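You operate a simulated robot arm through the tools that you are given. There is no shell and no other tool. Be economical: measure what you need, move in short steps, check, and stop when the job is done.

The job below is to be done with a simulated two-armed robot. You get a single attempt, and the scene is never put back.

TASK
Change the striped core in the steel cradle for the brown core.
Fine: open the orange clamp first; carry each core in both hands, the striped core to the lower hooks; close the clamp on the brown core. Where these are worked on the way, their far stop is far enough and under half their travel is too little: orange clamp.

The check looks at the end state, three seconds after you hand in, the way a careful person would. Anything else that was tipped, shoved, dropped, spilled or broken makes it a failure.

THE ROBOT
Two 7-joint arms with two-finger parallel grippers on one trunk, on a base that drives. Base frame: it is fixed to the floor where the robot stands at the start and does not move with it; the origin is under the middle of the robot, x ahead of it, y to its left, z up. Units: m, degrees, N and s.
The left shoulder is at the start at [0.05, 0.161, 1.173], the right one opposite. With the tool pointing down near the work surface each hand reaches from about 0.22 to 0.68 m from the robot's upright axis, wherever it stands, measured 20 degrees to its own side. Places, roughly: brown core [0, 1.5, 1]; lower hooks [0, 1.3, 0.6]; orange clamp [0.6, 0.1, 1]; pot lid [0.8, -0.4, 0.9]; steel cradle [0.6, -0.1, 0.9]; striped core (81x8x8 cm) [0.6, -0.1, 0.9]. Payload 3.43 kg a hand.
The TCP of each hand is the grasp point between the finger pads, 0.03 m short of the fingertips. In the tool frame z runs along the fingers and y along their closing line. The gripper opens to 0.094 m. The fingers are 0.028 m wide and 0.01 m thick; the gripper's body (0.05 by 0.096 m) begins 0.055 m behind the TCP.
Orientation is told as [roll, pitch, yaw] about the base's x, y, z axes, in that order, counted from this pose: with the fingers straight down and closing along the base's y, the tool's x points along the base's -x, its y along +y and its z along -z.

THE INTERFACE
- The arms move only by the tool servo_tool. It takes "left_commands", "right_commands" or both (then of equal length, played together; a hand with none holds still); each is a list of rows, each an object (a shift or turn left out is 0, a gripper value left out holds the last) with "offset": the shift along the base's x, y, z in mm, a list of three; "dr": the turn, a rotation vector about the base's x, y, z in degrees, a list of three; "fingers": the closure, from 0 (fully open) to 1 (shut). In form: [{"offset": [x, y, z], "dr": [rx, ry, rz], "fingers": fingers}, ...]. A call has 1 to 8 rows; each row shifts and turns the commanded pose from where the row before left it. Rows are played at 5 a second. More than 0.05 m and 8.6 degrees between two rows, or a gripper value outside its range, and nothing of the call is played. A pose out of reach is approached as far as the arm can. The call stops where the force on the tool passes 60 N (or 10 N more than at its start, if that is more) or the arm is blocked; 0.2 s more then pass. The fingers move at their own pace (about 0.045 m/s each) and stop on an object; they squeeze with about 22 N. The grip force told is the motor's: it shows also when the fingers shut on nothing. Time passes only in rows, and 0.2 s behind the last, so rows that do not move let the fingers close. The reply holds the time, the measured pose of the TCP, the force on the tool along the base axes, the opening and the grip force, in the units named above and with some noise, with the torque about the TCP (base axes, N m) and any sound that the robot's microphone picked up, and new pictures: "pictures" is both (left out), scene, wrist or none (wrist: the cameras of the hands that moved).
- Cameras (640 x 400 px; columns grow to the right, rows downward): "scene" is now at [0.1236, 0.0005, 1.3191]; the picture's right is [-0.02, -1.00, 0.00], its down [-0.34, 0.01, -0.94] and it looks along [0.94, -0.02, -0.34] (base axes); focal length 255 px, centre (320, 200). "left" rides on the left gripper at [0.076, -0.014, -0.102] in its tool frame; the picture's right is [0.18, 0.98, 0.00], its down [-0.75, 0.14, -0.64] and it looks along [-0.63, 0.12, 0.77] (tool axes); focal length 243 px, centre (320, 200). "right" rides on the right gripper at [0.076, 0.014, -0.103] in its tool frame; the picture's right is [-0.18, 0.98, 0.00], its down [-0.75, -0.14, -0.64] and it looks along [-0.63, -0.12, 0.77] (tool axes); focal length 243 px, centre (320, 200). There is no depth. A picture from a camera that has moved, and an enlarged one, comes with that camera's place and axes in the base frame and with its lens. The place of the scene camera against the robot may be out by one fixed shift of up to 0.012 m in any direction.
- lift_body(by): slides the trunk up (or, below 0, down) by that many m; the arms and the scene camera ride with it, the base frame stays. It gives what a move gives, with no picture.
- base_move(legs): drives the robot by 1 to 6 legs, each [ahead, left, turn to the left] in m, m and degrees, along the robot's own axes; the way and the turn of a leg run together, so that a leg with both is an arc; at most 1.5 m and 180 degrees a leg. The arms and the cameras ride along, it lands a little off, and it stops where it bumps. It gives what a move gives, and a new picture of the scene camera.
- aim_head(pan, tilt): turns the head with the scene camera to pan (to the left, within 80 degrees either way) and tilt (down, from -29 to 69), counted from straight ahead of the robot. It gives what a move gives, and a new picture of the scene camera.
- inspect(camera, box): a new picture of the part [left, top, right, bottom] of that camera's present view, enlarged. The clock stands still meanwhile.
- hand_in(): hands the job in; it is judged then, once.

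Work in short steps. Places have to be worked out from the pictures, the camera data and where the tool is seen: move nearer, look again, correct. Check each grasp and each placing, and mend what went wrong. You have 120 turns and 260 pictures in all, those below and enlarged ones among them. Open the grippers and draw the arms clear of the work before you hand the job in, unless the task says otherwise; then end with one line.

The tools are called after "Call:" as name(argument=value, ...) on one line, values as JSON. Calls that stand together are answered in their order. servo_tool: Moves the arms, as the interface text tells. Its arguments: {"type":"object","properties":{"left_commands":{"type":"array","items":{"type":"object","properties":{"offset":{"type":"array","items":{"type":"number"}},"dr":{"type":"array","items":{"type":"number"}},"fingers":{"type":"number"}}}},"right_commands":{"type":"array","items":{"type":"object","properties":{"offset":{"type":"array","items":{"type":"number"}},"dr":{"type":"array","items":{"type":"number"}},"fingers":{"type":"number"}}}},"pictures":{"type":"string","enum":["both","scene","wrist","none"]}},"required":[]} The other tools are called the same way: lift_body (by) slides the trunk up or down; base_move (legs) drives the base; aim_head (pan, tilt) turns the head that bears the scene camera; inspect (camera, box) takes an enlarged picture of a part of a camera's view; hand_in () hands the job in.

At the start:

```text
time: 0.0
left_tool_pos: [0.389, 0.124, 1.2086]
left_tcp_rot: [0.0, 0.0, 0.0]
left_wrist_force: [0.5, -0.1, 0.6]
left_torque: [-0.01, 0.0, 0.0]
left_width: 0.094
left_gripper_force: 0.1
right_tool_pos: [0.3825, -0.1452, 1.1653]
right_tcp_rot: [0.0, 0.0, 0.0]
right_wrist_force: [0.2, 0.0, 0.0]
right_torque: [0.02, -0.02, -0.02]
right_width: 0.0941
right_gripper_force: 0.1
trunk travel left (down, up): [-0.2, 0.067]
robot x, y, heading: [-0.0009, 0.0025, -0.1]
head pan, tilt: [-1.1, 20.2]
```

scene: 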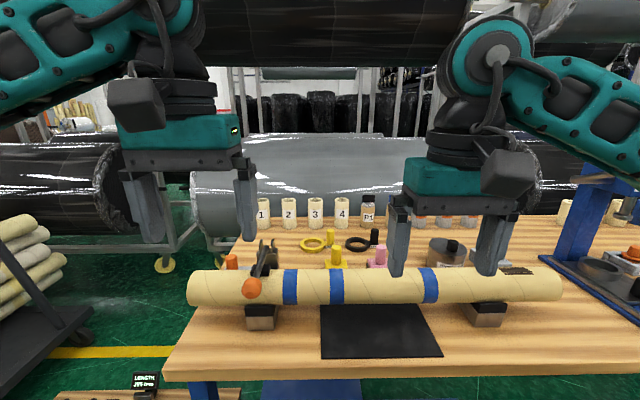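
right: 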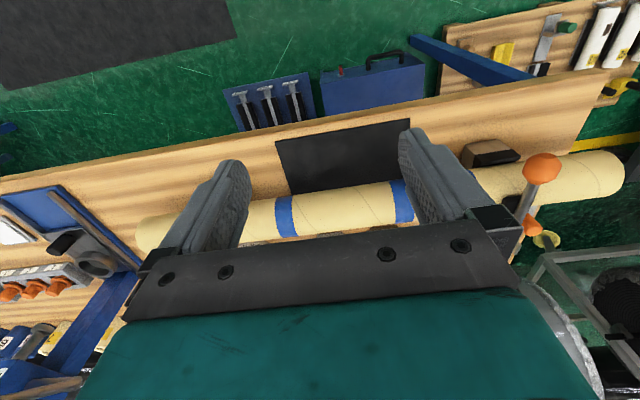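
left: 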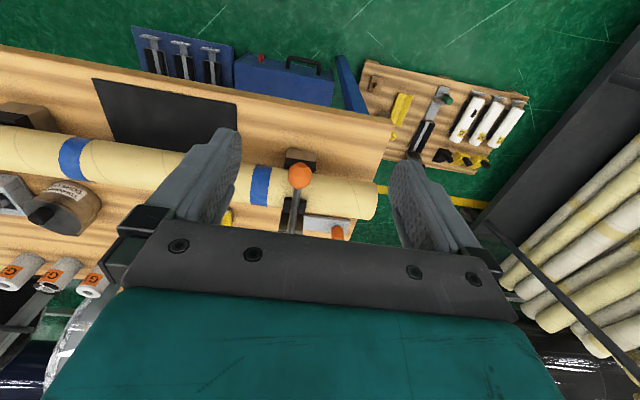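

I see the striped core lying along y on two cradle blocks, with the orange-knobbed clamp over it at its left part. I'll look closer at the clamp and look left toward the rack with the brown core.

Call:
inspect(camera="scene", box=[180, 220, 360, 340])

Call:
inspect(camera="left", box=[220, 130, 400, 250])

Call:
aim_head(pan=80, tilt=25)

```text
3.33 times, centred on (270, 280) of scene
camera zoom: at [0.1236, 0.0005, 1.3191], right [-0.02, -1.0, 0.0], down [-0.34, 0.01, -0.94], along [0.94, -0.02, -0.34], focal length 849 px, centre (487, -67)
```

zoom: 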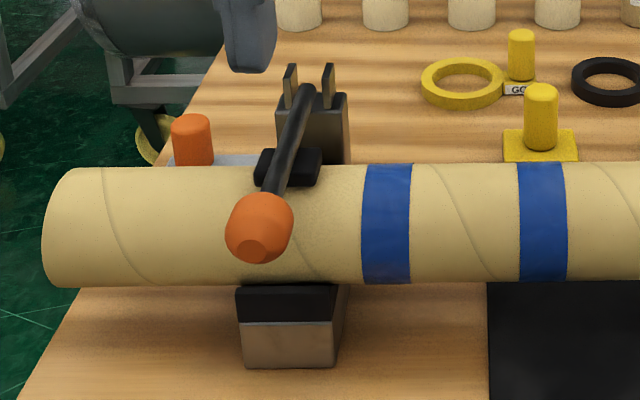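

```text
3.33 times, centred on (310, 190) of left
camera zoom: at [0.3127, 0.112, 1.3098], right [-0.18, 0.98, 0.0], down [0.75, 0.14, 0.64], along [0.63, 0.12, -0.77], focal length 809 px, centre (353, 233)
```

zoom: 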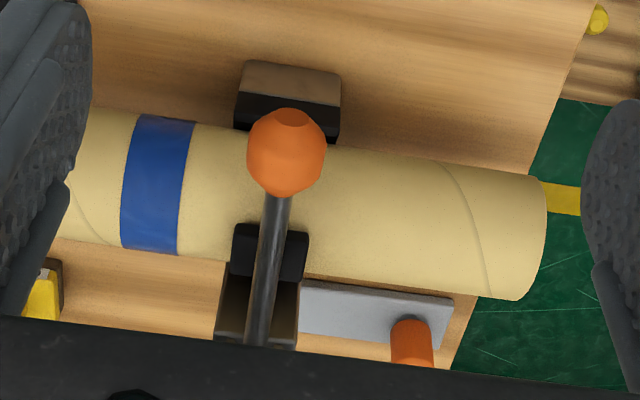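

```text
time: 1.5
left_tool_pos: [0.3903, 0.1254, 1.2082]
left_tcp_rot: [0.0, 0.0, -0.1]
left_wrist_force: [0.1, 0.1, 0.3]
left_torque: [0.0, 0.04, 0.0]
left_width: 0.0941
left_gripper_force: 0.1
right_tool_pos: [0.3813, -0.1469, 1.1637]
right_tcp_rot: [0.0, 0.0, 0.0]
right_wrist_force: [-0.2, 1.0, -1.1]
right_torque: [0.03, 0.03, -0.01]
right_width: 0.0942
right_gripper_force: 0.0
trunk travel left (down, up): [-0.2, 0.067]
robot x, y, heading: [-0.0014, 0.0014, -0.0]
head pan, tilt: [80.0, 25.0]
camera scene: at [0.0466, 0.0929, 1.3112], right [0.98, -0.17, 0.0], down [-0.07, -0.42, -0.91], along [0.16, 0.89, -0.42], focal length 255 px, centre (320, 200)
```

scene: 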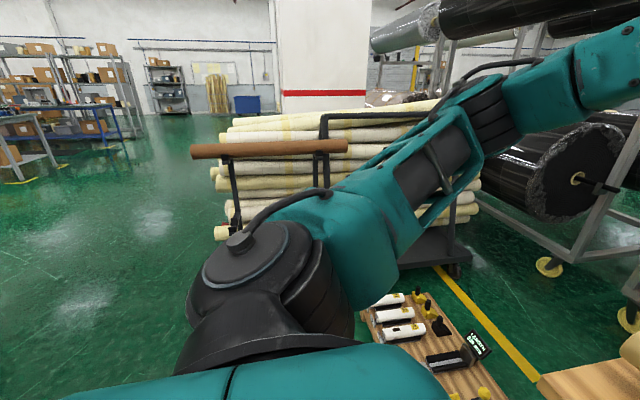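

The knob triangulates to about (0.527, 0.121, 0.994). I look at the rack in more detail.

Call:
inspect(camera="scene", box=[180, 90, 480, 280])

Call:
aim_head(pan=55, tilt=40)

```text
2.11 times, centred on (330, 185) of scene
camera zoom: at [0.0466, 0.0929, 1.3112], right [0.98, -0.17, 0.0], down [-0.07, -0.42, -0.91], along [0.16, 0.89, -0.42], focal length 536 px, centre (299, 232)
```

zoom: 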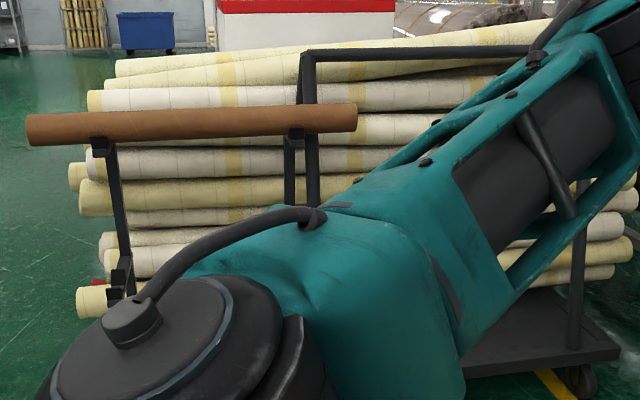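

```text
time: 2.4
left_tool_pos: [0.3896, 0.1252, 1.2083]
left_tcp_rot: [0.0, 0.0, 0.0]
left_wrist_force: [-0.5, 0.7, 0.1]
left_torque: [-0.05, -0.02, -0.01]
left_width: 0.0942
left_gripper_force: 0.0
right_tool_pos: [0.382, -0.1456, 1.1641]
right_tcp_rot: [0.0, -0.1, 0.1]
right_wrist_force: [0.5, -0.4, 0.1]
right_torque: [-0.02, 0.02, 0.01]
right_width: 0.0941
right_gripper_force: 0.0
trunk travel left (down, up): [-0.2, 0.067]
robot x, y, heading: [-0.0005, 0.0016, -0.0]
head pan, tilt: [55.0, 40.0]
camera scene: at [0.0792, 0.0719, 1.288], right [0.82, -0.57, 0.0], down [-0.37, -0.53, -0.77], along [0.44, 0.63, -0.64], focal length 255 px, centre (320, 200)
```

scene: 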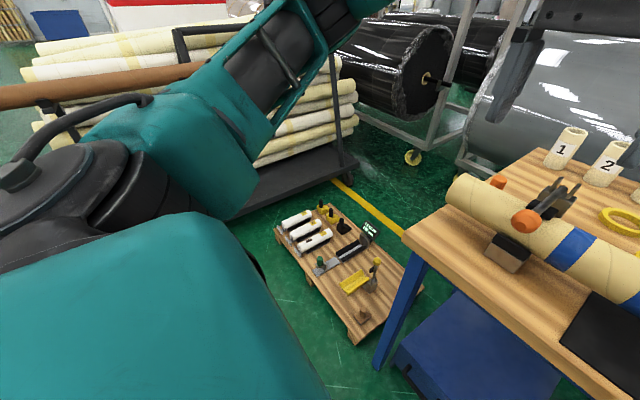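

The layout is clear: rack with upper brown core, low pallet near x 0.5–0.8. I turn the head forward again and swing the left hand to yaw −90 beside the clamp, so its camera sees the clamp from the side.

Call:
servo_tool(left_commands=[{"offset": [10, 20, 0], "dr": [0, 0, -8.5]}, {"offset": [10, 20, 0], "dr": [0, 0, -8.5]}, {"offset": [10, 20, 0], "dr": [0, 0, -8.5]}, {"offset": [10, 20, 0], "dr": [0, 0, -8.5]}, {"offset": [10, 20, 0], "dr": [0, 0, -8.5]}, {"offset": [10, 20, 0], "dr": [0, 0, -8.5]}], pictures="none")

Call:
servo_tool(left_commands=[{"offset": [10, 10, -10], "dr": [0, 0, -8.5]}, {"offset": [10, 10, -10], "dr": [0, 0, -8.5]}, {"offset": [10, 10, -10], "dr": [0, 0, -8.5]}, {"offset": [10, 10, -10], "dr": [0, 0, -8.5]}, {"offset": [10, 10, -10], "dr": [0, 0, -5]}, {}], pictures="wrist")

Call:
aim_head(pan=10, tilt=30)

```text
time: 3.8
left_tool_pos: [0.4166, 0.2138, 1.1961]
left_tcp_rot: [0.0, -0.1, -50.9]
left_wrist_force: [0.5, -0.8, 0.1]
left_torque: [0.05, 0.01, -0.01]
left_width: 0.0942
left_gripper_force: 0.0
left hand out of reach, approached as far as the arm can: row 6
right_tool_pos: [0.3823, -0.1471, 1.1644]
right_tcp_rot: [0.0, 0.0, -0.1]
right_wrist_force: [0.9, -0.3, 0.2]
right_torque: [-0.02, -0.02, 0.03]
right_width: 0.094
right_gripper_force: 0.1
trunk travel left (down, up): [-0.2, 0.067]
robot x, y, heading: [-0.0006, 0.0009, 0.2]
head pan, tilt: [55.0, 40.0]
```

```text
time: 5.2
left_tool_pos: [0.2925, 0.1238, 1.1202]
left_tcp_rot: [0.0, 0.1, -89.9]
left_wrist_force: [0.5, -0.5, 0.3]
left_torque: [-0.03, 0.0, -0.02]
left_width: 0.0941
left_gripper_force: 0.0
left hand out of reach, approached as far as the arm can: row 1, 2, 3, 4, 5
right_tool_pos: [0.383, -0.1468, 1.1644]
right_tcp_rot: [-0.1, 0.0, 0.0]
right_wrist_force: [0.0, -0.7, -0.4]
right_torque: [-0.02, 0.02, -0.02]
right_width: 0.0939
right_gripper_force: 0.1
trunk travel left (down, up): [-0.2, 0.067]
robot x, y, heading: [-0.0044, 0.0012, 0.1]
head pan, tilt: [55.0, 40.0]
camera left: at [0.2767, 0.2011, 1.2215], right [0.98, 0.19, 0.0], down [0.14, -0.75, 0.64], along [0.12, -0.63, -0.77], focal length 243 px, centre (320, 200)
```

left: 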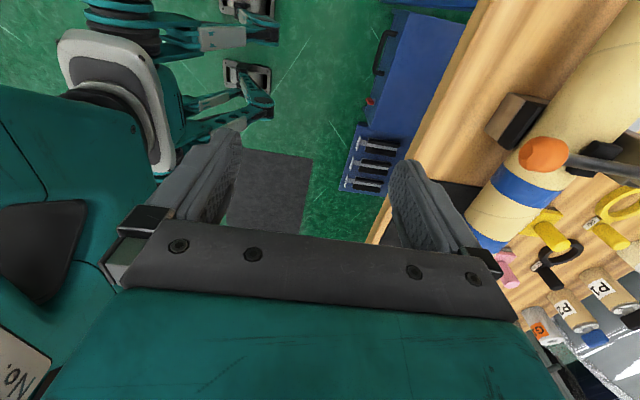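

```text
time: 6.3
left_tool_pos: [0.2932, 0.1236, 1.1196]
left_tcp_rot: [0.0, 0.1, -89.8]
left_wrist_force: [0.1, -0.2, -0.5]
left_torque: [-0.03, -0.02, 0.02]
left_width: 0.0941
left_gripper_force: 0.0
right_tool_pos: [0.3816, -0.1458, 1.164]
right_tcp_rot: [0.1, -0.1, 0.0]
right_wrist_force: [0.0, -0.3, -0.6]
right_torque: [-0.01, 0.0, 0.03]
right_width: 0.0941
right_gripper_force: 0.0
trunk travel left (down, up): [-0.2, 0.067]
robot x, y, heading: [-0.0008, 0.0023, -0.0]
head pan, tilt: [10.0, 30.0]
camera scene: at [0.1196, 0.018, 1.3033], right [0.17, -0.98, 0.0], down [-0.49, -0.09, -0.87], along [0.85, 0.15, -0.5], focal length 255 px, centre (320, 200)
```

scene: 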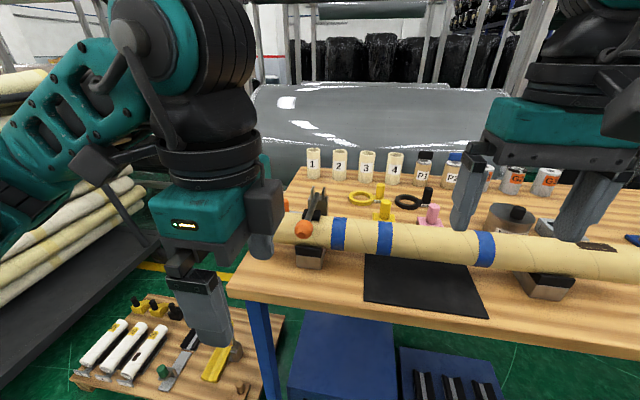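

Yaw −90 isn't reachable so far out; for the knob, yaw 0 (closing along y, the hinge axis) is ideal anyway. I turn the left hand back and look down at the base clearance.

Call:
servo_tool(left_commands=[{"dr": [0, 0, 8.5]}, {"dr": [0, 0, 8.5]}, {"dr": [0, 0, 8.5]}, {"dr": [0, 0, 8.5]}, {"dr": [0, 0, 8.5]}, {"dr": [0, 0, 8.5]}, {"dr": [0, 0, 8.5]}, {"dr": [0, 0, 8.5]}], pictures="none")

Call:
servo_tool(left_commands=[{"dr": [0, 0, 8]}, {"dr": [0, 0, 8]}, {"dr": [0, 0, 6]}, {}], pictures="none")

Call:
aim_head(pan=0, tilt=69)

```text
time: 8.2
left_tool_pos: [0.2917, 0.1234, 1.1197]
left_tcp_rot: [0.0, 0.0, -21.8]
left_wrist_force: [-0.1, 0.2, -0.2]
left_torque: [0.02, 0.0, -0.01]
left_width: 0.0938
left_gripper_force: 0.0
right_tool_pos: [0.3828, -0.147, 1.1649]
right_tcp_rot: [0.0, 0.0, 0.1]
right_wrist_force: [0.6, -0.4, -0.6]
right_torque: [-0.01, 0.03, 0.0]
right_width: 0.0941
right_gripper_force: 0.0
trunk travel left (down, up): [-0.2, 0.067]
robot x, y, heading: [0.0004, -0.0007, -0.1]
head pan, tilt: [10.0, 30.0]
```

```text
time: 9.2
left_tool_pos: [0.2909, 0.1241, 1.118]
left_tcp_rot: [0.0, 0.0, 0.1]
left_wrist_force: [0.1, 0.5, 0.5]
left_torque: [-0.02, 0.01, 0.0]
left_width: 0.0939
left_gripper_force: 0.0
right_tool_pos: [0.3824, -0.1471, 1.1643]
right_tcp_rot: [-0.1, 0.1, -0.1]
right_wrist_force: [-0.4, -0.1, -0.6]
right_torque: [0.02, -0.02, 0.01]
right_width: 0.094
right_gripper_force: 0.1
trunk travel left (down, up): [-0.2, 0.067]
robot x, y, heading: [0.0012, -0.0001, -0.1]
head pan, tilt: [10.0, 30.0]
```

```text
time: 10.2
left_tool_pos: [0.2911, 0.1248, 1.1192]
left_tcp_rot: [0.0, 0.0, 0.1]
left_wrist_force: [0.4, 0.8, -0.5]
left_torque: [0.0, 0.01, 0.0]
left_width: 0.0939
left_gripper_force: 0.0
right_tool_pos: [0.3827, -0.1465, 1.1643]
right_tcp_rot: [0.0, 0.0, 0.0]
right_wrist_force: [0.0, 0.2, -0.4]
right_torque: [0.01, -0.03, -0.02]
right_width: 0.0938
right_gripper_force: 0.0
trunk travel left (down, up): [-0.2, 0.067]
robot x, y, heading: [0.0009, -0.001, 0.1]
head pan, tilt: [0.0, 68.8]
camera scene: at [0.0865, 0.0022, 1.2518], right [0.0, -1.0, 0.0], down [-0.93, 0.0, -0.36], along [0.36, 0.0, -0.93], focal length 255 px, centre (320, 200)
```

scene: 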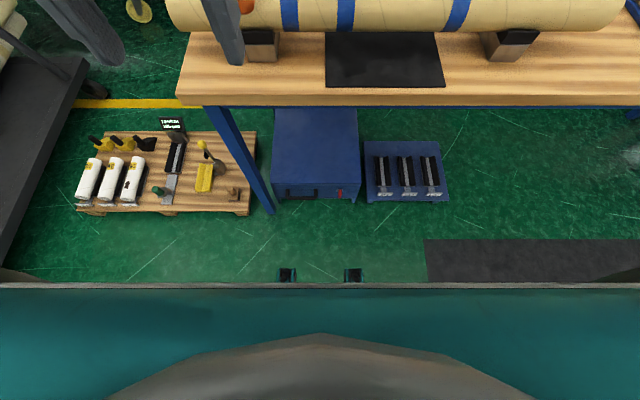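

Floor toolboxes start at x≈0.55 and the table edge at 0.45; the base front is about 0.2, so 0.1 m ahead is safe. I drive 0.1 m ahead and aim the head at the clamp.

Call:
base_move(legs=[[0.1, 0, 0]])

Call:
aim_head(pan=15, tilt=35)

Call:
inspect(camera="left", box=[200, 60, 520, 260])

```text
time: 11.3
left_tool_pos: [0.3896, 0.1252, 1.1177]
left_tcp_rot: [0.0, 0.1, 0.1]
left_wrist_force: [0.0, -0.6, 0.1]
left_torque: [-0.01, 0.01, -0.01]
left_width: 0.0939
left_gripper_force: 0.1
right_tool_pos: [0.4817, -0.147, 1.165]
right_tcp_rot: [0.1, 0.1, 0.1]
right_wrist_force: [0.3, 0.5, 0.4]
right_torque: [-0.02, 0.0, 0.01]
right_width: 0.0938
right_gripper_force: 0.1
trunk travel left (down, up): [-0.2, 0.067]
robot x, y, heading: [0.0995, -0.0, 0.3]
head pan, tilt: [0.0, 68.8]
camera scene: at [0.1861, 0.0021, 1.2517], right [0.0, -1.0, 0.0], down [-0.93, 0.0, -0.36], along [0.36, 0.0, -0.93], focal length 255 px, centre (320, 200)
```

scene: 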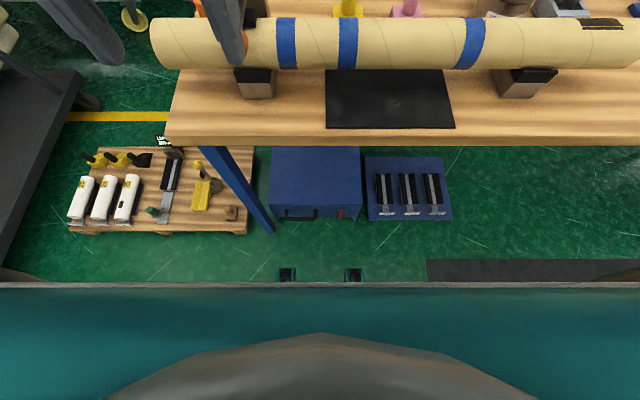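

```text
time: 12.3
left_tool_pos: [0.3902, 0.1248, 1.1194]
left_tcp_rot: [0.0, -0.1, 0.0]
left_wrist_force: [0.6, -0.4, 0.7]
left_torque: [0.06, -0.03, -0.01]
left_width: 0.094
left_gripper_force: 0.1
right_tool_pos: [0.4826, -0.1464, 1.1652]
right_tcp_rot: [0.0, 0.0, -0.1]
right_wrist_force: [-0.2, 0.3, 0.2]
right_torque: [0.0, 0.0, -0.03]
right_width: 0.0942
right_gripper_force: 0.1
trunk travel left (down, up): [-0.2, 0.067]
robot x, y, heading: [0.1012, 0.0015, 0.1]
head pan, tilt: [15.0, 35.0]
camera scene: at [0.2144, 0.0249, 1.2954], right [0.26, -0.97, 0.0], down [-0.55, -0.15, -0.82], along [0.79, 0.21, -0.57], focal length 255 px, centre (320, 200)
```

scene: 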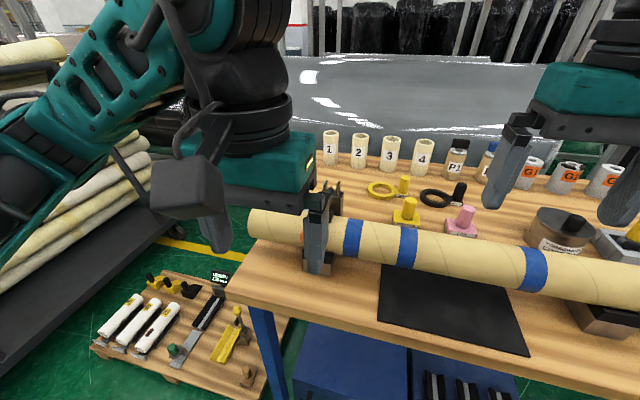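

```text
2.00 times, centred on (360, 160) of left
camera zoom: at [0.3127, 0.1106, 1.2208], right [-0.18, 0.98, 0.0], down [0.75, 0.14, 0.64], along [0.63, 0.12, -0.77], focal length 485 px, centre (240, 280)
```

zoom: 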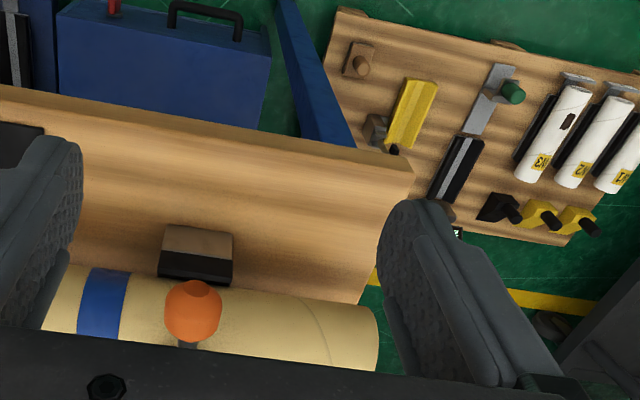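

Knob confirmed at about (0.527, 0.121, 0.995). I move the left hand above it.

Call:
servo_tool(left_commands=[{"offset": [45, 0, 0]}, {"offset": [45, 0, 0]}, {"offset": [46, -4, -20]}, {"offset": [0, 0, -25]}, {}])

```text
refused: row 3 steps farther than a row can; nothing moved
```

The third row was slightly too long, so I split it.

Call:
servo_tool(left_commands=[{"offset": [45, 0, 0]}, {"offset": [45, 0, 0]}, {"offset": [45, -4, 0]}, {"offset": [0, 0, -40]}, {}])

```text
time: 13.5
left_tool_pos: [0.5257, 0.1193, 1.0786]
left_tcp_rot: [0.0, 0.0, 0.1]
left_wrist_force: [0.3, -0.2, 0.5]
left_torque: [-0.03, 0.03, -0.01]
left_width: 0.0939
left_gripper_force: 0.2
right_tool_pos: [0.4811, -0.1456, 1.165]
right_tcp_rot: [0.0, -0.1, 0.1]
right_wrist_force: [0.0, -0.7, -0.7]
right_torque: [0.02, 0.02, 0.01]
right_width: 0.0942
right_gripper_force: 0.0
trunk travel left (down, up): [-0.2, 0.067]
robot x, y, heading: [0.0991, -0.0024, 0.1]
head pan, tilt: [15.0, 35.0]
camera scene: at [0.2144, 0.0247, 1.2955], right [0.26, -0.97, 0.0], down [-0.55, -0.15, -0.82], along [0.79, 0.21, -0.57], focal length 255 px, centre (320, 200)
camera left: at [0.4474, 0.1067, 1.1802], right [-0.18, 0.98, 0.0], down [0.75, 0.14, 0.64], along [0.63, 0.12, -0.77], focal length 243 px, centre (320, 200)
```

scene: 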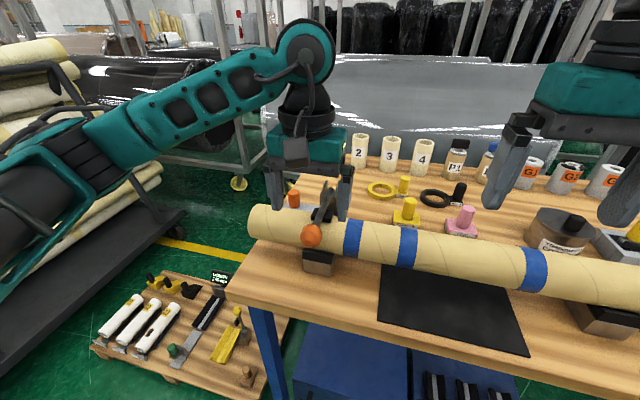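
left: 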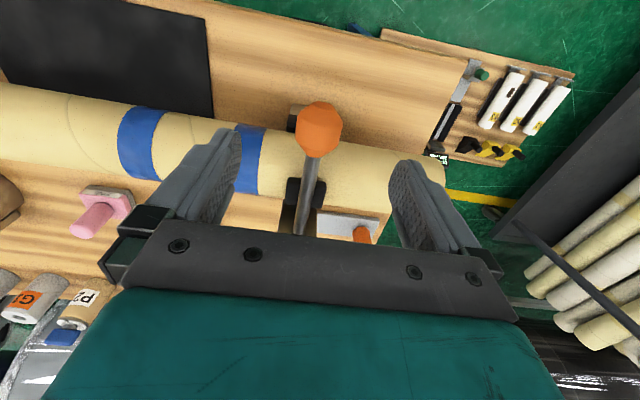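

Aligned; the knob is at about (0.528, 0.122). I descend around it and close.

Call:
servo_tool(left_commands=[{"offset": [1, 2, -42]}, {"offset": [0, 0, -40]}, {}, {"fingers": 1}, {"fingers": 1}, {"fingers": 1}, {"fingers": 1}, {"fingers": 1}])

Call:
inspect(camera="scene", box=[240, 140, 400, 290])

```text
time: 15.3
left_tool_pos: [0.5251, 0.1189, 0.9979]
left_tcp_rot: [-0.1, 0.0, -0.2]
left_wrist_force: [1.6, -15.3, -3.4]
left_torque: [-0.17, 0.1, -0.26]
left_width: 0.0363
left_gripper_force: 44.2
right_tool_pos: [0.4826, -0.1471, 1.1638]
right_tcp_rot: [0.1, 0.0, -0.2]
right_wrist_force: [0.3, 0.1, -0.2]
right_torque: [0.02, 0.02, -0.01]
right_width: 0.0941
right_gripper_force: 0.1
trunk travel left (down, up): [-0.2, 0.067]
robot x, y, heading: [0.0972, -0.0009, 0.0]
head pan, tilt: [15.0, 35.0]
camera scene: at [0.2148, 0.0231, 1.2954], right [0.26, -0.97, 0.0], down [-0.55, -0.15, -0.82], along [0.79, 0.21, -0.57], focal length 255 px, centre (320, 200)
camera left: at [0.4491, 0.1066, 1.0995], right [-0.18, 0.98, 0.0], down [0.75, 0.14, 0.64], along [0.63, 0.11, -0.77], focal length 243 px, centre (320, 200)
```

scene: 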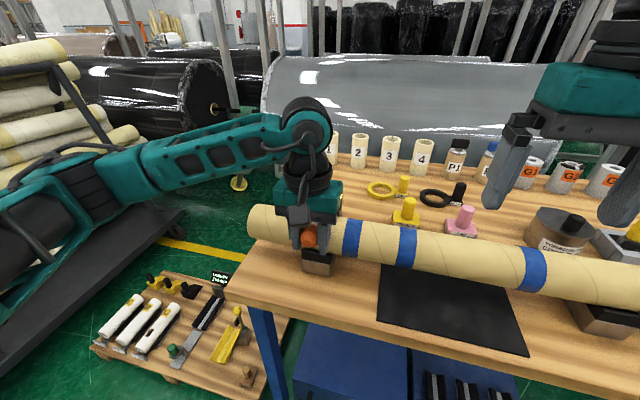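
left: 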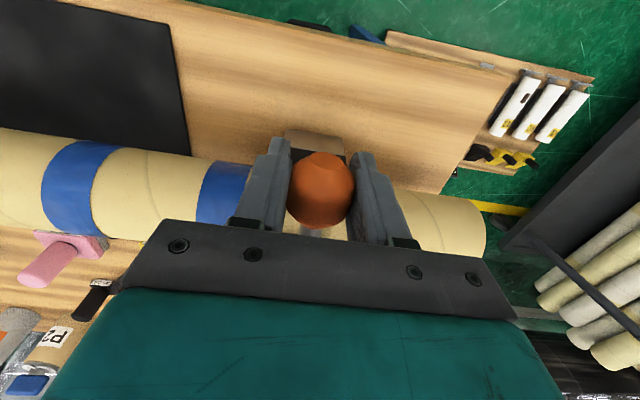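

```text
2.67 times, centred on (320, 215) of scene
camera zoom: at [0.2148, 0.0231, 1.2954], right [0.26, -0.97, 0.0], down [-0.55, -0.15, -0.82], along [0.79, 0.21, -0.57], focal length 679 px, centre (320, 160)
```

zoom: 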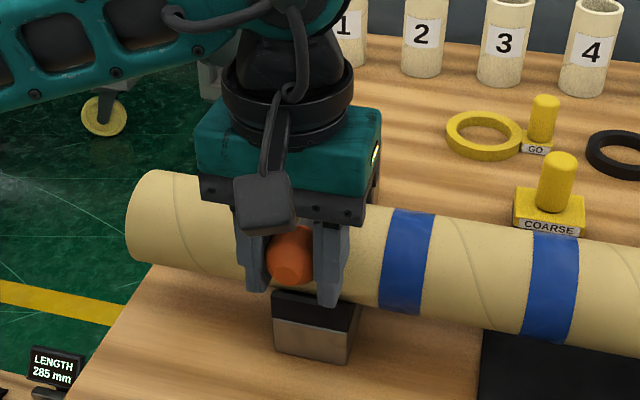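

Knob gripped (36 mm). I start to lift it along the estimated arc (pivot ≈ (0.66, 1.0)) in small steps, watching force.

Call:
servo_tool(left_commands=[{"offset": [1, -2, 12]}, {"offset": [1, 0, 12]}, {"offset": [2, 0, 11]}, {"offset": [4, 0, 11]}, {}], pictures="wrist")

```text
time: 16.5
left_tool_pos: [0.5337, 0.1193, 1.0447]
left_tcp_rot: [0.1, 0.1, 0.1]
left_wrist_force: [-8.6, -4.3, -10.0]
left_torque: [0.25, 1.44, -0.07]
left_width: 0.0361
left_gripper_force: 44.9
right_tool_pos: [0.4811, -0.1462, 1.1643]
right_tcp_rot: [-0.1, 0.0, 0.0]
right_wrist_force: [0.6, 0.1, 0.4]
right_torque: [0.0, 0.04, 0.01]
right_width: 0.0939
right_gripper_force: 0.1
trunk travel left (down, up): [-0.2, 0.067]
robot x, y, heading: [0.0964, -0.0039, -0.4]
head pan, tilt: [15.0, 35.0]
camera left: at [0.4564, 0.106, 1.1457], right [-0.18, 0.98, 0.0], down [0.75, 0.14, 0.64], along [0.63, 0.12, -0.77], focal length 243 px, centre (320, 200)
```

left: 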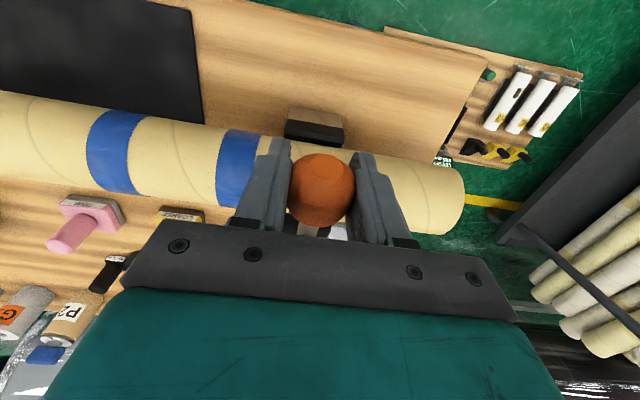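

Moving freely, geometry agrees. I continue along the arc.

Call:
servo_tool(left_commands=[{"offset": [5, 0, 11]}, {"offset": [6, 0, 10]}, {"offset": [6, 0, 10]}, {"offset": [7, 0, 9]}, {"offset": [8, 0, 8]}, {"offset": [9, 0, 8]}, {"offset": [9, 0, 7]}, {}], pictures="both")

```text
time: 18.3
left_tool_pos: [0.5771, 0.1187, 1.1125]
left_tcp_rot: [-0.2, -0.1, -0.4]
left_wrist_force: [-40.3, 3.4, 33.5]
left_torque: [-0.11, 0.65, -0.19]
left_width: 0.0362
left_gripper_force: 44.8
right_tool_pos: [0.474, -0.1458, 1.1672]
right_tcp_rot: [0.0, -0.5, 0.0]
right_wrist_force: [-0.6, -0.8, 0.2]
right_torque: [0.0, 0.0, 0.0]
right_width: 0.0943
right_gripper_force: 0.0
trunk travel left (down, up): [-0.2, 0.067]
robot x, y, heading: [0.0976, -0.0039, -0.1]
head pan, tilt: [15.0, 35.0]
camera scene: at [0.2062, 0.0247, 1.2968], right [0.26, -0.97, 0.0], down [-0.55, -0.15, -0.82], along [0.8, 0.21, -0.57], focal length 255 px, centre (320, 200)
camera left: at [0.498, 0.1067, 1.2142], right [-0.18, 0.98, 0.0], down [0.75, 0.14, 0.64], along [0.63, 0.11, -0.77], focal length 243 px, centre (320, 200)
```

scene: 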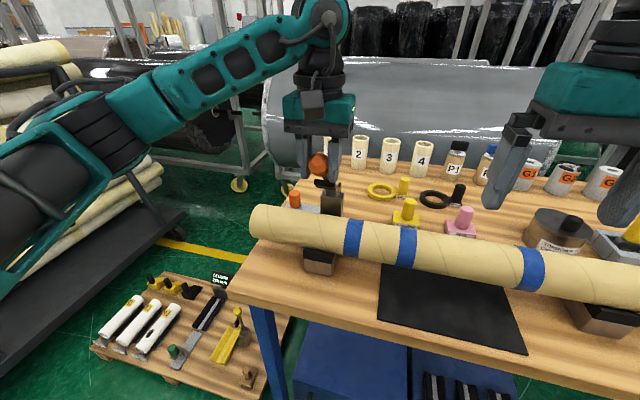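
left: 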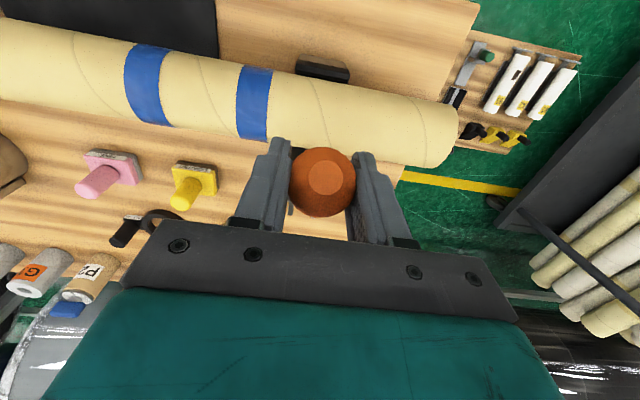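

Forces are radial, so the true radius is larger: refit gives pivot ≈ (0.68, 1.0), r ≈ 0.154. I continue on the corrected arc.

Call:
servo_tool(left_commands=[{"offset": [4, 0, 12]}, {"offset": [10, 0, 8]}, {"offset": [11, 0, 6]}, {"offset": [12, 0, 4]}, {}], pictures="none")

```text
time: 19.5
left_tool_pos: [0.6151, 0.1183, 1.1417]
left_tcp_rot: [-0.1, -0.2, -0.2]
left_wrist_force: [-24.1, 2.6, 28.9]
left_torque: [0.02, 1.15, -0.3]
left_width: 0.0367
left_gripper_force: 45.0
right_tool_pos: [0.477, -0.1472, 1.1677]
right_tcp_rot: [0.0, -0.3, 0.0]
right_wrist_force: [-0.9, -0.2, -0.8]
right_torque: [0.0, -0.02, 0.01]
right_width: 0.0939
right_gripper_force: 0.0
trunk travel left (down, up): [-0.2, 0.067]
robot x, y, heading: [0.0995, -0.0013, 0.1]
head pan, tilt: [15.0, 35.0]
```

Position tracks the fitted circle. Continue over the top.

Call:
servo_tool(left_commands=[{"offset": [8, 0, 9]}, {"offset": [12, 0, 5]}, {"offset": [13, 0, 2]}, {"offset": [13, 0, 1]}, {"offset": [13, 0, -1]}, {}], pictures="both")

```text
time: 20.9
left_tool_pos: [0.6756, 0.1195, 1.1583]
left_tcp_rot: [-0.2, -0.7, -0.1]
left_wrist_force: [-9.4, -0.6, 36.8]
left_torque: [-0.02, 1.15, 0.12]
left_width: 0.0357
left_gripper_force: 44.7
right_tool_pos: [0.4785, -0.1489, 1.1672]
right_tcp_rot: [0.1, -0.2, -0.1]
right_wrist_force: [0.3, -0.6, -0.7]
right_torque: [-0.03, -0.05, -0.02]
right_width: 0.0939
right_gripper_force: 0.0
trunk travel left (down, up): [-0.2, 0.067]
robot x, y, heading: [0.1029, 0.005, -0.2]
head pan, tilt: [15.0, 35.0]
camera scene: at [0.2097, 0.024, 1.2963], right [0.26, -0.97, 0.0], down [-0.55, -0.15, -0.82], along [0.79, 0.21, -0.57], focal length 255 px, centre (320, 200)
camera left: at [0.5972, 0.1062, 1.2596], right [-0.18, 0.98, 0.0], down [0.75, 0.14, 0.65], along [0.64, 0.12, -0.76], focal length 243 px, centre (320, 200)
```

scene: 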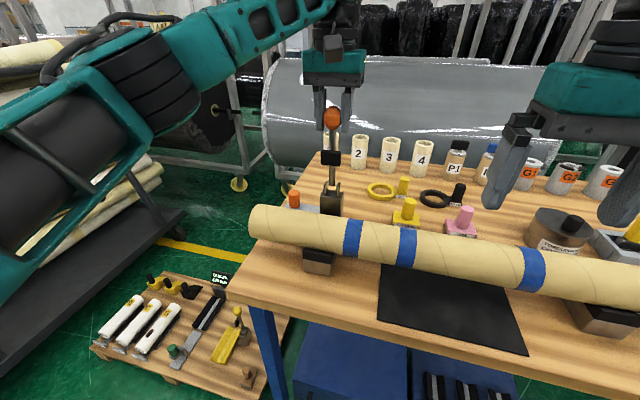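
left: 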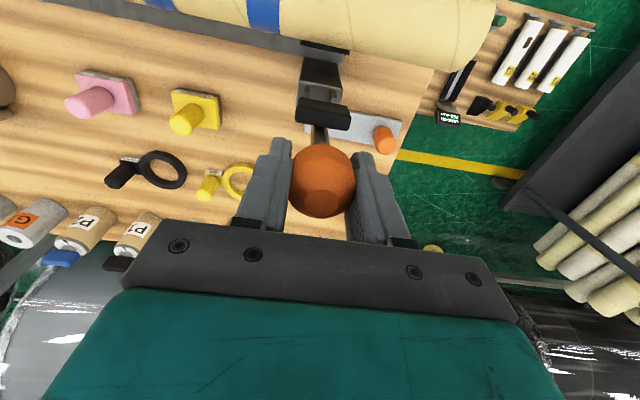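

Lever is upright. I continue past vertical to find the far stop.

Call:
servo_tool(left_commands=[{"offset": [13, 0, 2]}, {"offset": [13, 0, 0]}, {"offset": [13, 0, -3]}, {"offset": [12, 0, -5]}, {}], pictures="scene")

```text
time: 21.6
left_tool_pos: [0.6911, 0.1193, 1.1575]
left_tcp_rot: [0.4, 1.8, -0.6]
left_wrist_force: [-35.6, 3.0, 15.1]
left_torque: [0.38, 1.48, 0.06]
left_width: 0.0354
left_gripper_force: 44.8
left hand out of reach, approached as far as the arm can: row 3
right_tool_pos: [0.4745, -0.1455, 1.1671]
right_tcp_rot: [0.0, -0.4, 0.1]
right_wrist_force: [0.2, 0.5, -0.4]
right_torque: [0.04, -0.03, -0.02]
right_width: 0.0937
right_gripper_force: 0.0
trunk travel left (down, up): [-0.2, 0.067]
robot x, y, heading: [0.0997, 0.0013, 0.0]
head pan, tilt: [15.0, 35.0]
stopped in row 3 (left hand): the force on the tool passed its limit (the readings are from after the stop); the commanded pose is now the measured one
camera scene: at [0.206, 0.0256, 1.296], right [0.26, -0.97, 0.0], down [-0.55, -0.15, -0.82], along [0.79, 0.21, -0.57], focal length 255 px, centre (320, 200)
```

scene: 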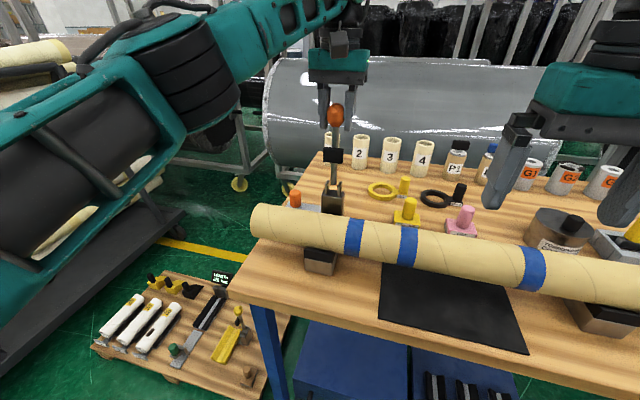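

It resisted at ~95° – either the stop or the reach limit. I ease and release to see if the lever stays.

Call:
servo_tool(left_commands=[{"offset": [-3, 0, 0]}, {"fingers": 0}, {"fingers": 0}, {"fingers": 0}, {"fingers": 0}, {}], pictures="none")

Call:
inspect(camera="scene", box=[270, 60, 400, 230])

Call:
inspect(camera="left", box=[160, 40, 480, 260])

```text
time: 23.0
left_tool_pos: [0.6958, 0.119, 1.1523]
left_tcp_rot: [0.2, 1.3, -0.4]
left_wrist_force: [-0.3, -0.7, 0.8]
left_torque: [0.02, 0.0, -0.01]
left_width: 0.0941
left_gripper_force: 0.1
right_tool_pos: [0.4806, -0.1462, 1.1647]
right_tcp_rot: [0.0, 0.0, 0.1]
right_wrist_force: [0.3, 0.3, -0.3]
right_torque: [-0.02, -0.03, 0.02]
right_width: 0.0939
right_gripper_force: 0.1
trunk travel left (down, up): [-0.2, 0.067]
robot x, y, heading: [0.0978, -0.0012, -0.2]
head pan, tilt: [15.0, 35.0]
```

```text
2.35 times, centred on (335, 145) of scene
camera zoom: at [0.2134, 0.0251, 1.2955], right [0.26, -0.97, 0.0], down [-0.55, -0.15, -0.82], along [0.79, 0.21, -0.57], focal length 599 px, centre (285, 329)
```

zoom: 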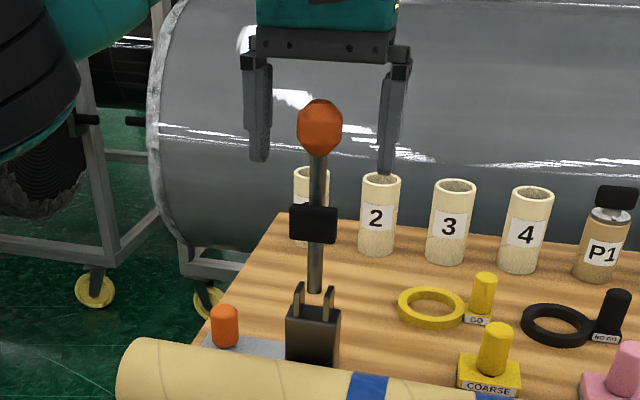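

```text
1.82 times, centred on (320, 150) of left
camera zoom: at [0.6215, 0.1056, 1.256], right [-0.18, 0.98, 0.01], down [0.77, 0.13, 0.62], along [0.61, 0.12, -0.78], focal length 441 px, centre (320, 291)
```

zoom: 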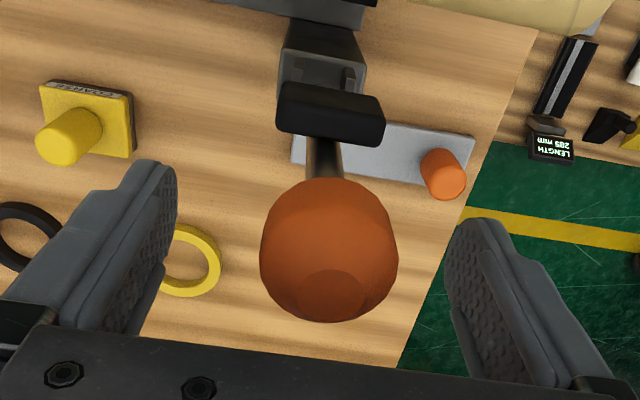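

The lever stays up past vertical, well off the core. I retract the left hand along −x and then start turning both hands for closing along x (left +90, right −90).

Call:
servo_tool(left_commands=[{"offset": [-45, 0, 0]}, {"offset": [-45, 0, 0]}, {"offset": [-45, 0, 0]}, {"offset": [-45, 0, 0], "dr": [0, 0, 4]}, {"offset": [-30, 10, 0], "dr": [0, 0, 8.5]}, {"dr": [0, 0, 8.5]}, {"dr": [0, 0, 8.5]}, {"dr": [0, 0, 8.5]}], right_commands=[{}, {}, {"dr": [0, 0, -4]}, {"dr": [0, 0, -8.5]}, {"dr": [0, 0, -8.5]}, {"dr": [0, 0, -8.5]}, {"dr": [0, 0, -8.5]}, {"dr": [0, 0, -8.5]}], pictures="none")

Call:
servo_tool(left_commands=[{"dr": [0, 0, 8.5]}, {"dr": [0, 0, 8.5]}, {"dr": [0, 0, 8.5]}, {"dr": [0, 0, 8.5]}, {"dr": [0, 0, 8.5]}, {"dr": [0, 0, 8.5]}, {}], right_commands=[{"dr": [0, 0, -8.5]}, {"dr": [0, 0, -8.5]}, {"dr": [0, 0, -8.5]}, {"dr": [0, 0, -8.5]}, {"dr": [0, 0, -8.5]}, {}, {}], pictures="none")

Call:
base_move(legs=[[0, -0.135, 0]])

```text
time: 24.8
left_tool_pos: [0.487, 0.1286, 1.1525]
left_tcp_rot: [0.3, 1.5, 37.7]
left_wrist_force: [0.5, -0.1, 1.0]
left_torque: [-0.01, 0.0, 0.03]
left_width: 0.0937
left_gripper_force: 0.1
right_tool_pos: [0.4806, -0.1466, 1.1653]
right_tcp_rot: [0.0, -0.1, -46.5]
right_wrist_force: [0.6, 0.4, -0.6]
right_torque: [0.01, -0.02, -0.02]
right_width: 0.0941
right_gripper_force: 0.0
trunk travel left (down, up): [-0.2, 0.067]
robot x, y, heading: [0.0961, 0.0038, 0.0]
head pan, tilt: [15.0, 35.0]
```

```text
time: 26.4
left_tool_pos: [0.4881, 0.1295, 1.1519]
left_tcp_rot: [0.3, 1.6, 88.7]
left_wrist_force: [0.5, 0.5, 0.1]
left_torque: [-0.01, -0.04, -0.02]
left_width: 0.0941
left_gripper_force: 0.0
right_tool_pos: [0.4793, -0.1467, 1.1641]
right_tcp_rot: [0.0, 0.0, -89.1]
right_wrist_force: [0.1, -0.6, 0.4]
right_torque: [-0.02, 0.03, -0.02]
right_width: 0.0941
right_gripper_force: 0.1
trunk travel left (down, up): [-0.2, 0.067]
robot x, y, heading: [0.0984, -0.0017, -0.0]
head pan, tilt: [15.0, 35.0]
```

```text
time: 27.7
left_tool_pos: [0.4871, -0.0048, 1.1528]
left_tcp_rot: [0.3, 1.4, 88.7]
left_wrist_force: [-0.3, 0.4, 0.3]
left_torque: [0.05, -0.02, -0.03]
left_width: 0.0943
left_gripper_force: 0.1
right_tool_pos: [0.4816, -0.2791, 1.1649]
right_tcp_rot: [0.1, 0.0, -88.9]
right_wrist_force: [-0.4, 0.8, 0.3]
right_torque: [0.01, -0.01, -0.01]
right_width: 0.094
right_gripper_force: 0.0
trunk travel left (down, up): [-0.2, 0.067]
robot x, y, heading: [0.0998, -0.1324, -0.0]
head pan, tilt: [15.0, 35.0]
camera scene: at [0.2136, -0.1088, 1.2955], right [0.26, -0.97, 0.0], down [-0.55, -0.15, -0.82], along [0.79, 0.21, -0.57], focal length 255 px, centre (320, 200)
```

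scene: 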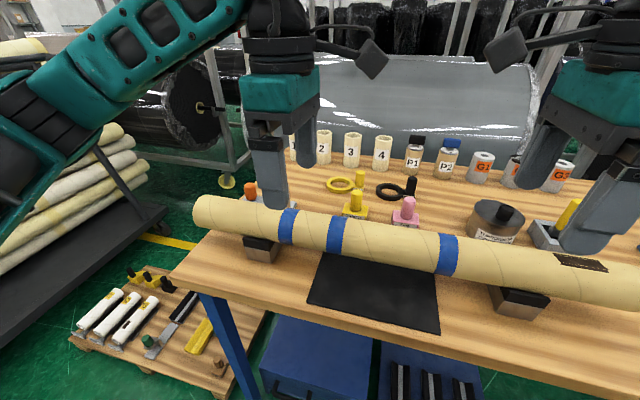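

Both inward yaws are reachable. I level the left hand and bring both hands above the core at y≈+0.035 and −0.295 to look with the wrist cameras.

Call:
servo_tool(left_commands=[{"offset": [40, 20, -25], "dr": [1.5, 0, 1.3]}, {"offset": [30, 18, -27]}, {}], right_commands=[{"offset": [40, -8, -30], "dr": [0, 0, -1]}, {"offset": [36, -8, -35]}, {}], pictures="wrist")

Call:
aim_head(pan=0, tilt=40)

```text
refused: row 1 steps farther than a row can; nothing moved
```

```text
time: 28.5
left_tool_pos: [0.488, -0.0037, 1.152]
left_tcp_rot: [0.3, 1.5, 88.6]
left_wrist_force: [-0.1, -0.1, 0.0]
left_torque: [0.01, -0.01, 0.01]
left_width: 0.0939
left_gripper_force: 0.0
right_tool_pos: [0.4808, -0.2797, 1.1655]
right_tcp_rot: [0.0, 0.0, -88.8]
right_wrist_force: [0.6, 0.2, 0.7]
right_torque: [0.0, 0.01, 0.01]
right_width: 0.0937
right_gripper_force: 0.1
trunk travel left (down, up): [-0.2, 0.067]
robot x, y, heading: [0.1004, -0.1333, 0.1]
head pan, tilt: [0.0, 40.0]
camera scene: at [0.2136, -0.1308, 1.2879], right [0.0, -1.0, 0.0], down [-0.64, 0.0, -0.77], along [0.77, 0.0, -0.64], focal length 255 px, centre (320, 200)
```

scene: 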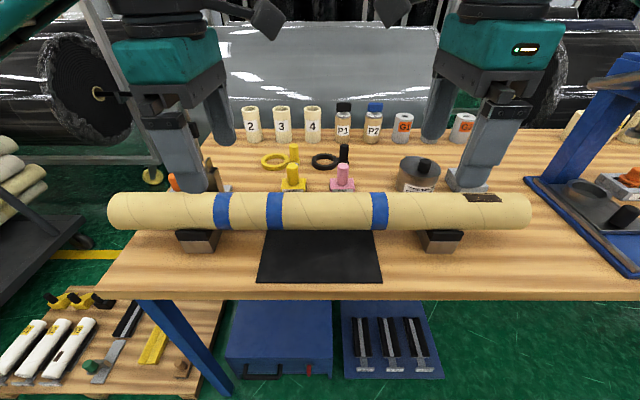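

The core centre is at y≈−0.131, blocks at ±0.234 from it; I estimate the axis near (0.61, 0.927). I move both hands over the core (steps now within limits).

Call:
servo_tool(left_commands=[{"offset": [40, 10, -20], "dr": [1.5, 0, 1.3]}, {"offset": [40, 10, -20]}, {"offset": [20, 8, 0]}, {}], right_commands=[{"offset": [40, -3, -20], "dr": [0, 0, -1]}, {"offset": [40, -3, -25]}, {"offset": [20, 0, -10]}, {}], pictures="wrist")

```text
time: 29.5
left_tool_pos: [0.5861, 0.0246, 1.1106]
left_tcp_rot: [0.3, 0.0, 89.9]
left_wrist_force: [-0.8, 0.5, -0.4]
left_torque: [-0.02, -0.01, 0.03]
left_width: 0.094
left_gripper_force: 0.0
right_tool_pos: [0.5815, -0.2844, 1.1086]
right_tcp_rot: [0.0, 0.0, -89.9]
right_wrist_force: [0.6, 0.5, 1.3]
right_torque: [0.0, 0.0, 0.0]
right_width: 0.0939
right_gripper_force: 0.1
trunk travel left (down, up): [-0.2, 0.067]
robot x, y, heading: [0.0978, -0.1312, 0.2]
head pan, tilt: [0.0, 40.0]
camera right: at [0.595, -0.2092, 1.2102], right [0.98, -0.18, 0.0], down [-0.14, -0.75, 0.64], along [-0.12, -0.63, -0.77], focal length 243 px, centre (320, 200)
camera left: at [0.5999, -0.0509, 1.2135], right [-0.98, -0.18, 0.01], down [-0.14, 0.75, 0.64], along [-0.12, 0.63, -0.77], focal length 243 px, centre (320, 200)
```

right: 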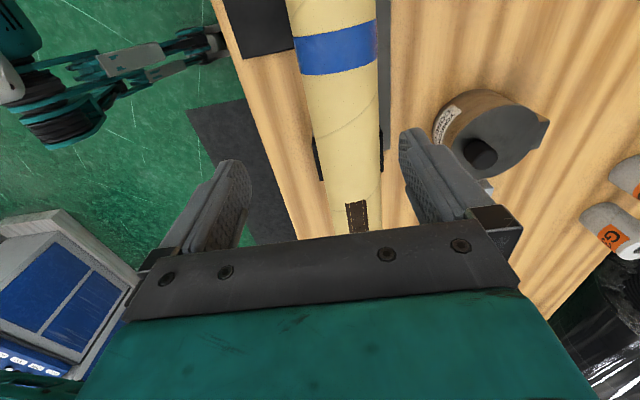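
left: 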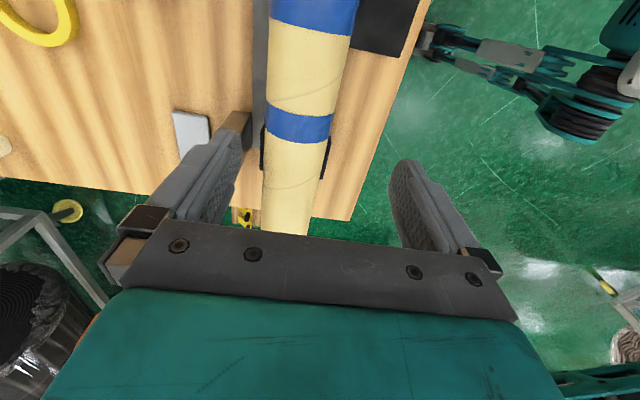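

Both wrist cameras put the axis at x≈0.598, z≈0.947. I align and descend to just above the core, then check.

Call:
servo_tool(left_commands=[{"offset": [12, 0, -40]}, {"offset": [0, 0, -40]}, {}], right_commands=[{"offset": [16, -1, -40]}, {"offset": [0, 0, -38]}, {}], pictures="both")

```text
time: 30.3
left_tool_pos: [0.5979, 0.0235, 1.0319]
left_tcp_rot: [0.3, 0.0, 89.9]
left_wrist_force: [0.0, -0.5, 0.5]
left_torque: [0.03, -0.02, -0.04]
left_width: 0.0939
left_gripper_force: 0.0
right_tool_pos: [0.5984, -0.2859, 1.0296]
right_tcp_rot: [0.0, 0.0, -89.9]
right_wrist_force: [0.1, -0.5, 0.8]
right_torque: [-0.01, 0.03, -0.03]
right_width: 0.094
right_gripper_force: 0.0
trunk travel left (down, up): [-0.2, 0.067]
robot x, y, heading: [0.0972, -0.1345, 0.2]
head pan, tilt: [0.0, 40.0]
camera scene: at [0.2135, -0.1308, 1.2879], right [0.0, -1.0, 0.0], down [-0.64, 0.0, -0.77], along [0.77, 0.0, -0.64], focal length 255 px, centre (320, 200)
camera right: at [0.6114, -0.2098, 1.1314], right [0.98, -0.18, 0.0], down [-0.14, -0.75, 0.64], along [-0.12, -0.63, -0.77], focal length 243 px, centre (320, 200)
camera left: at [0.6112, -0.0511, 1.1331], right [-0.98, -0.18, 0.01], down [-0.14, 0.75, 0.64], along [-0.12, 0.63, -0.77], focal length 243 px, centre (320, 200)
```

scene: 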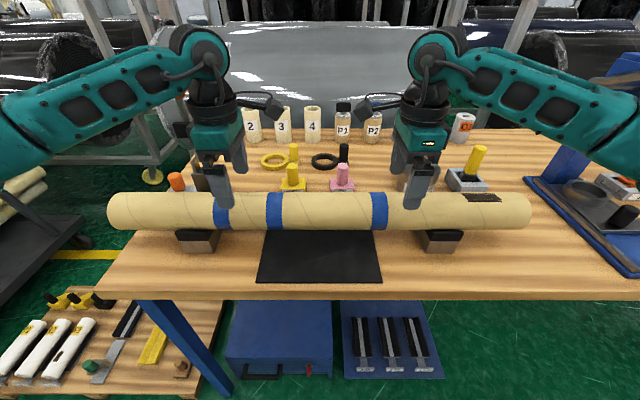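
right: 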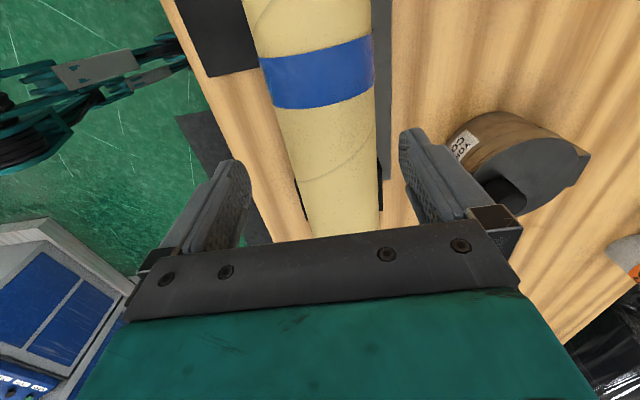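
left: 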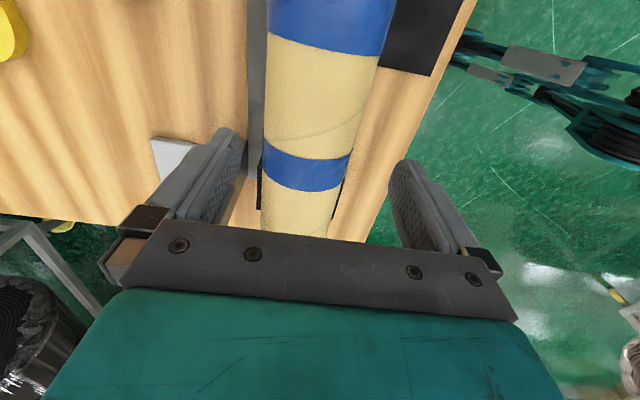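

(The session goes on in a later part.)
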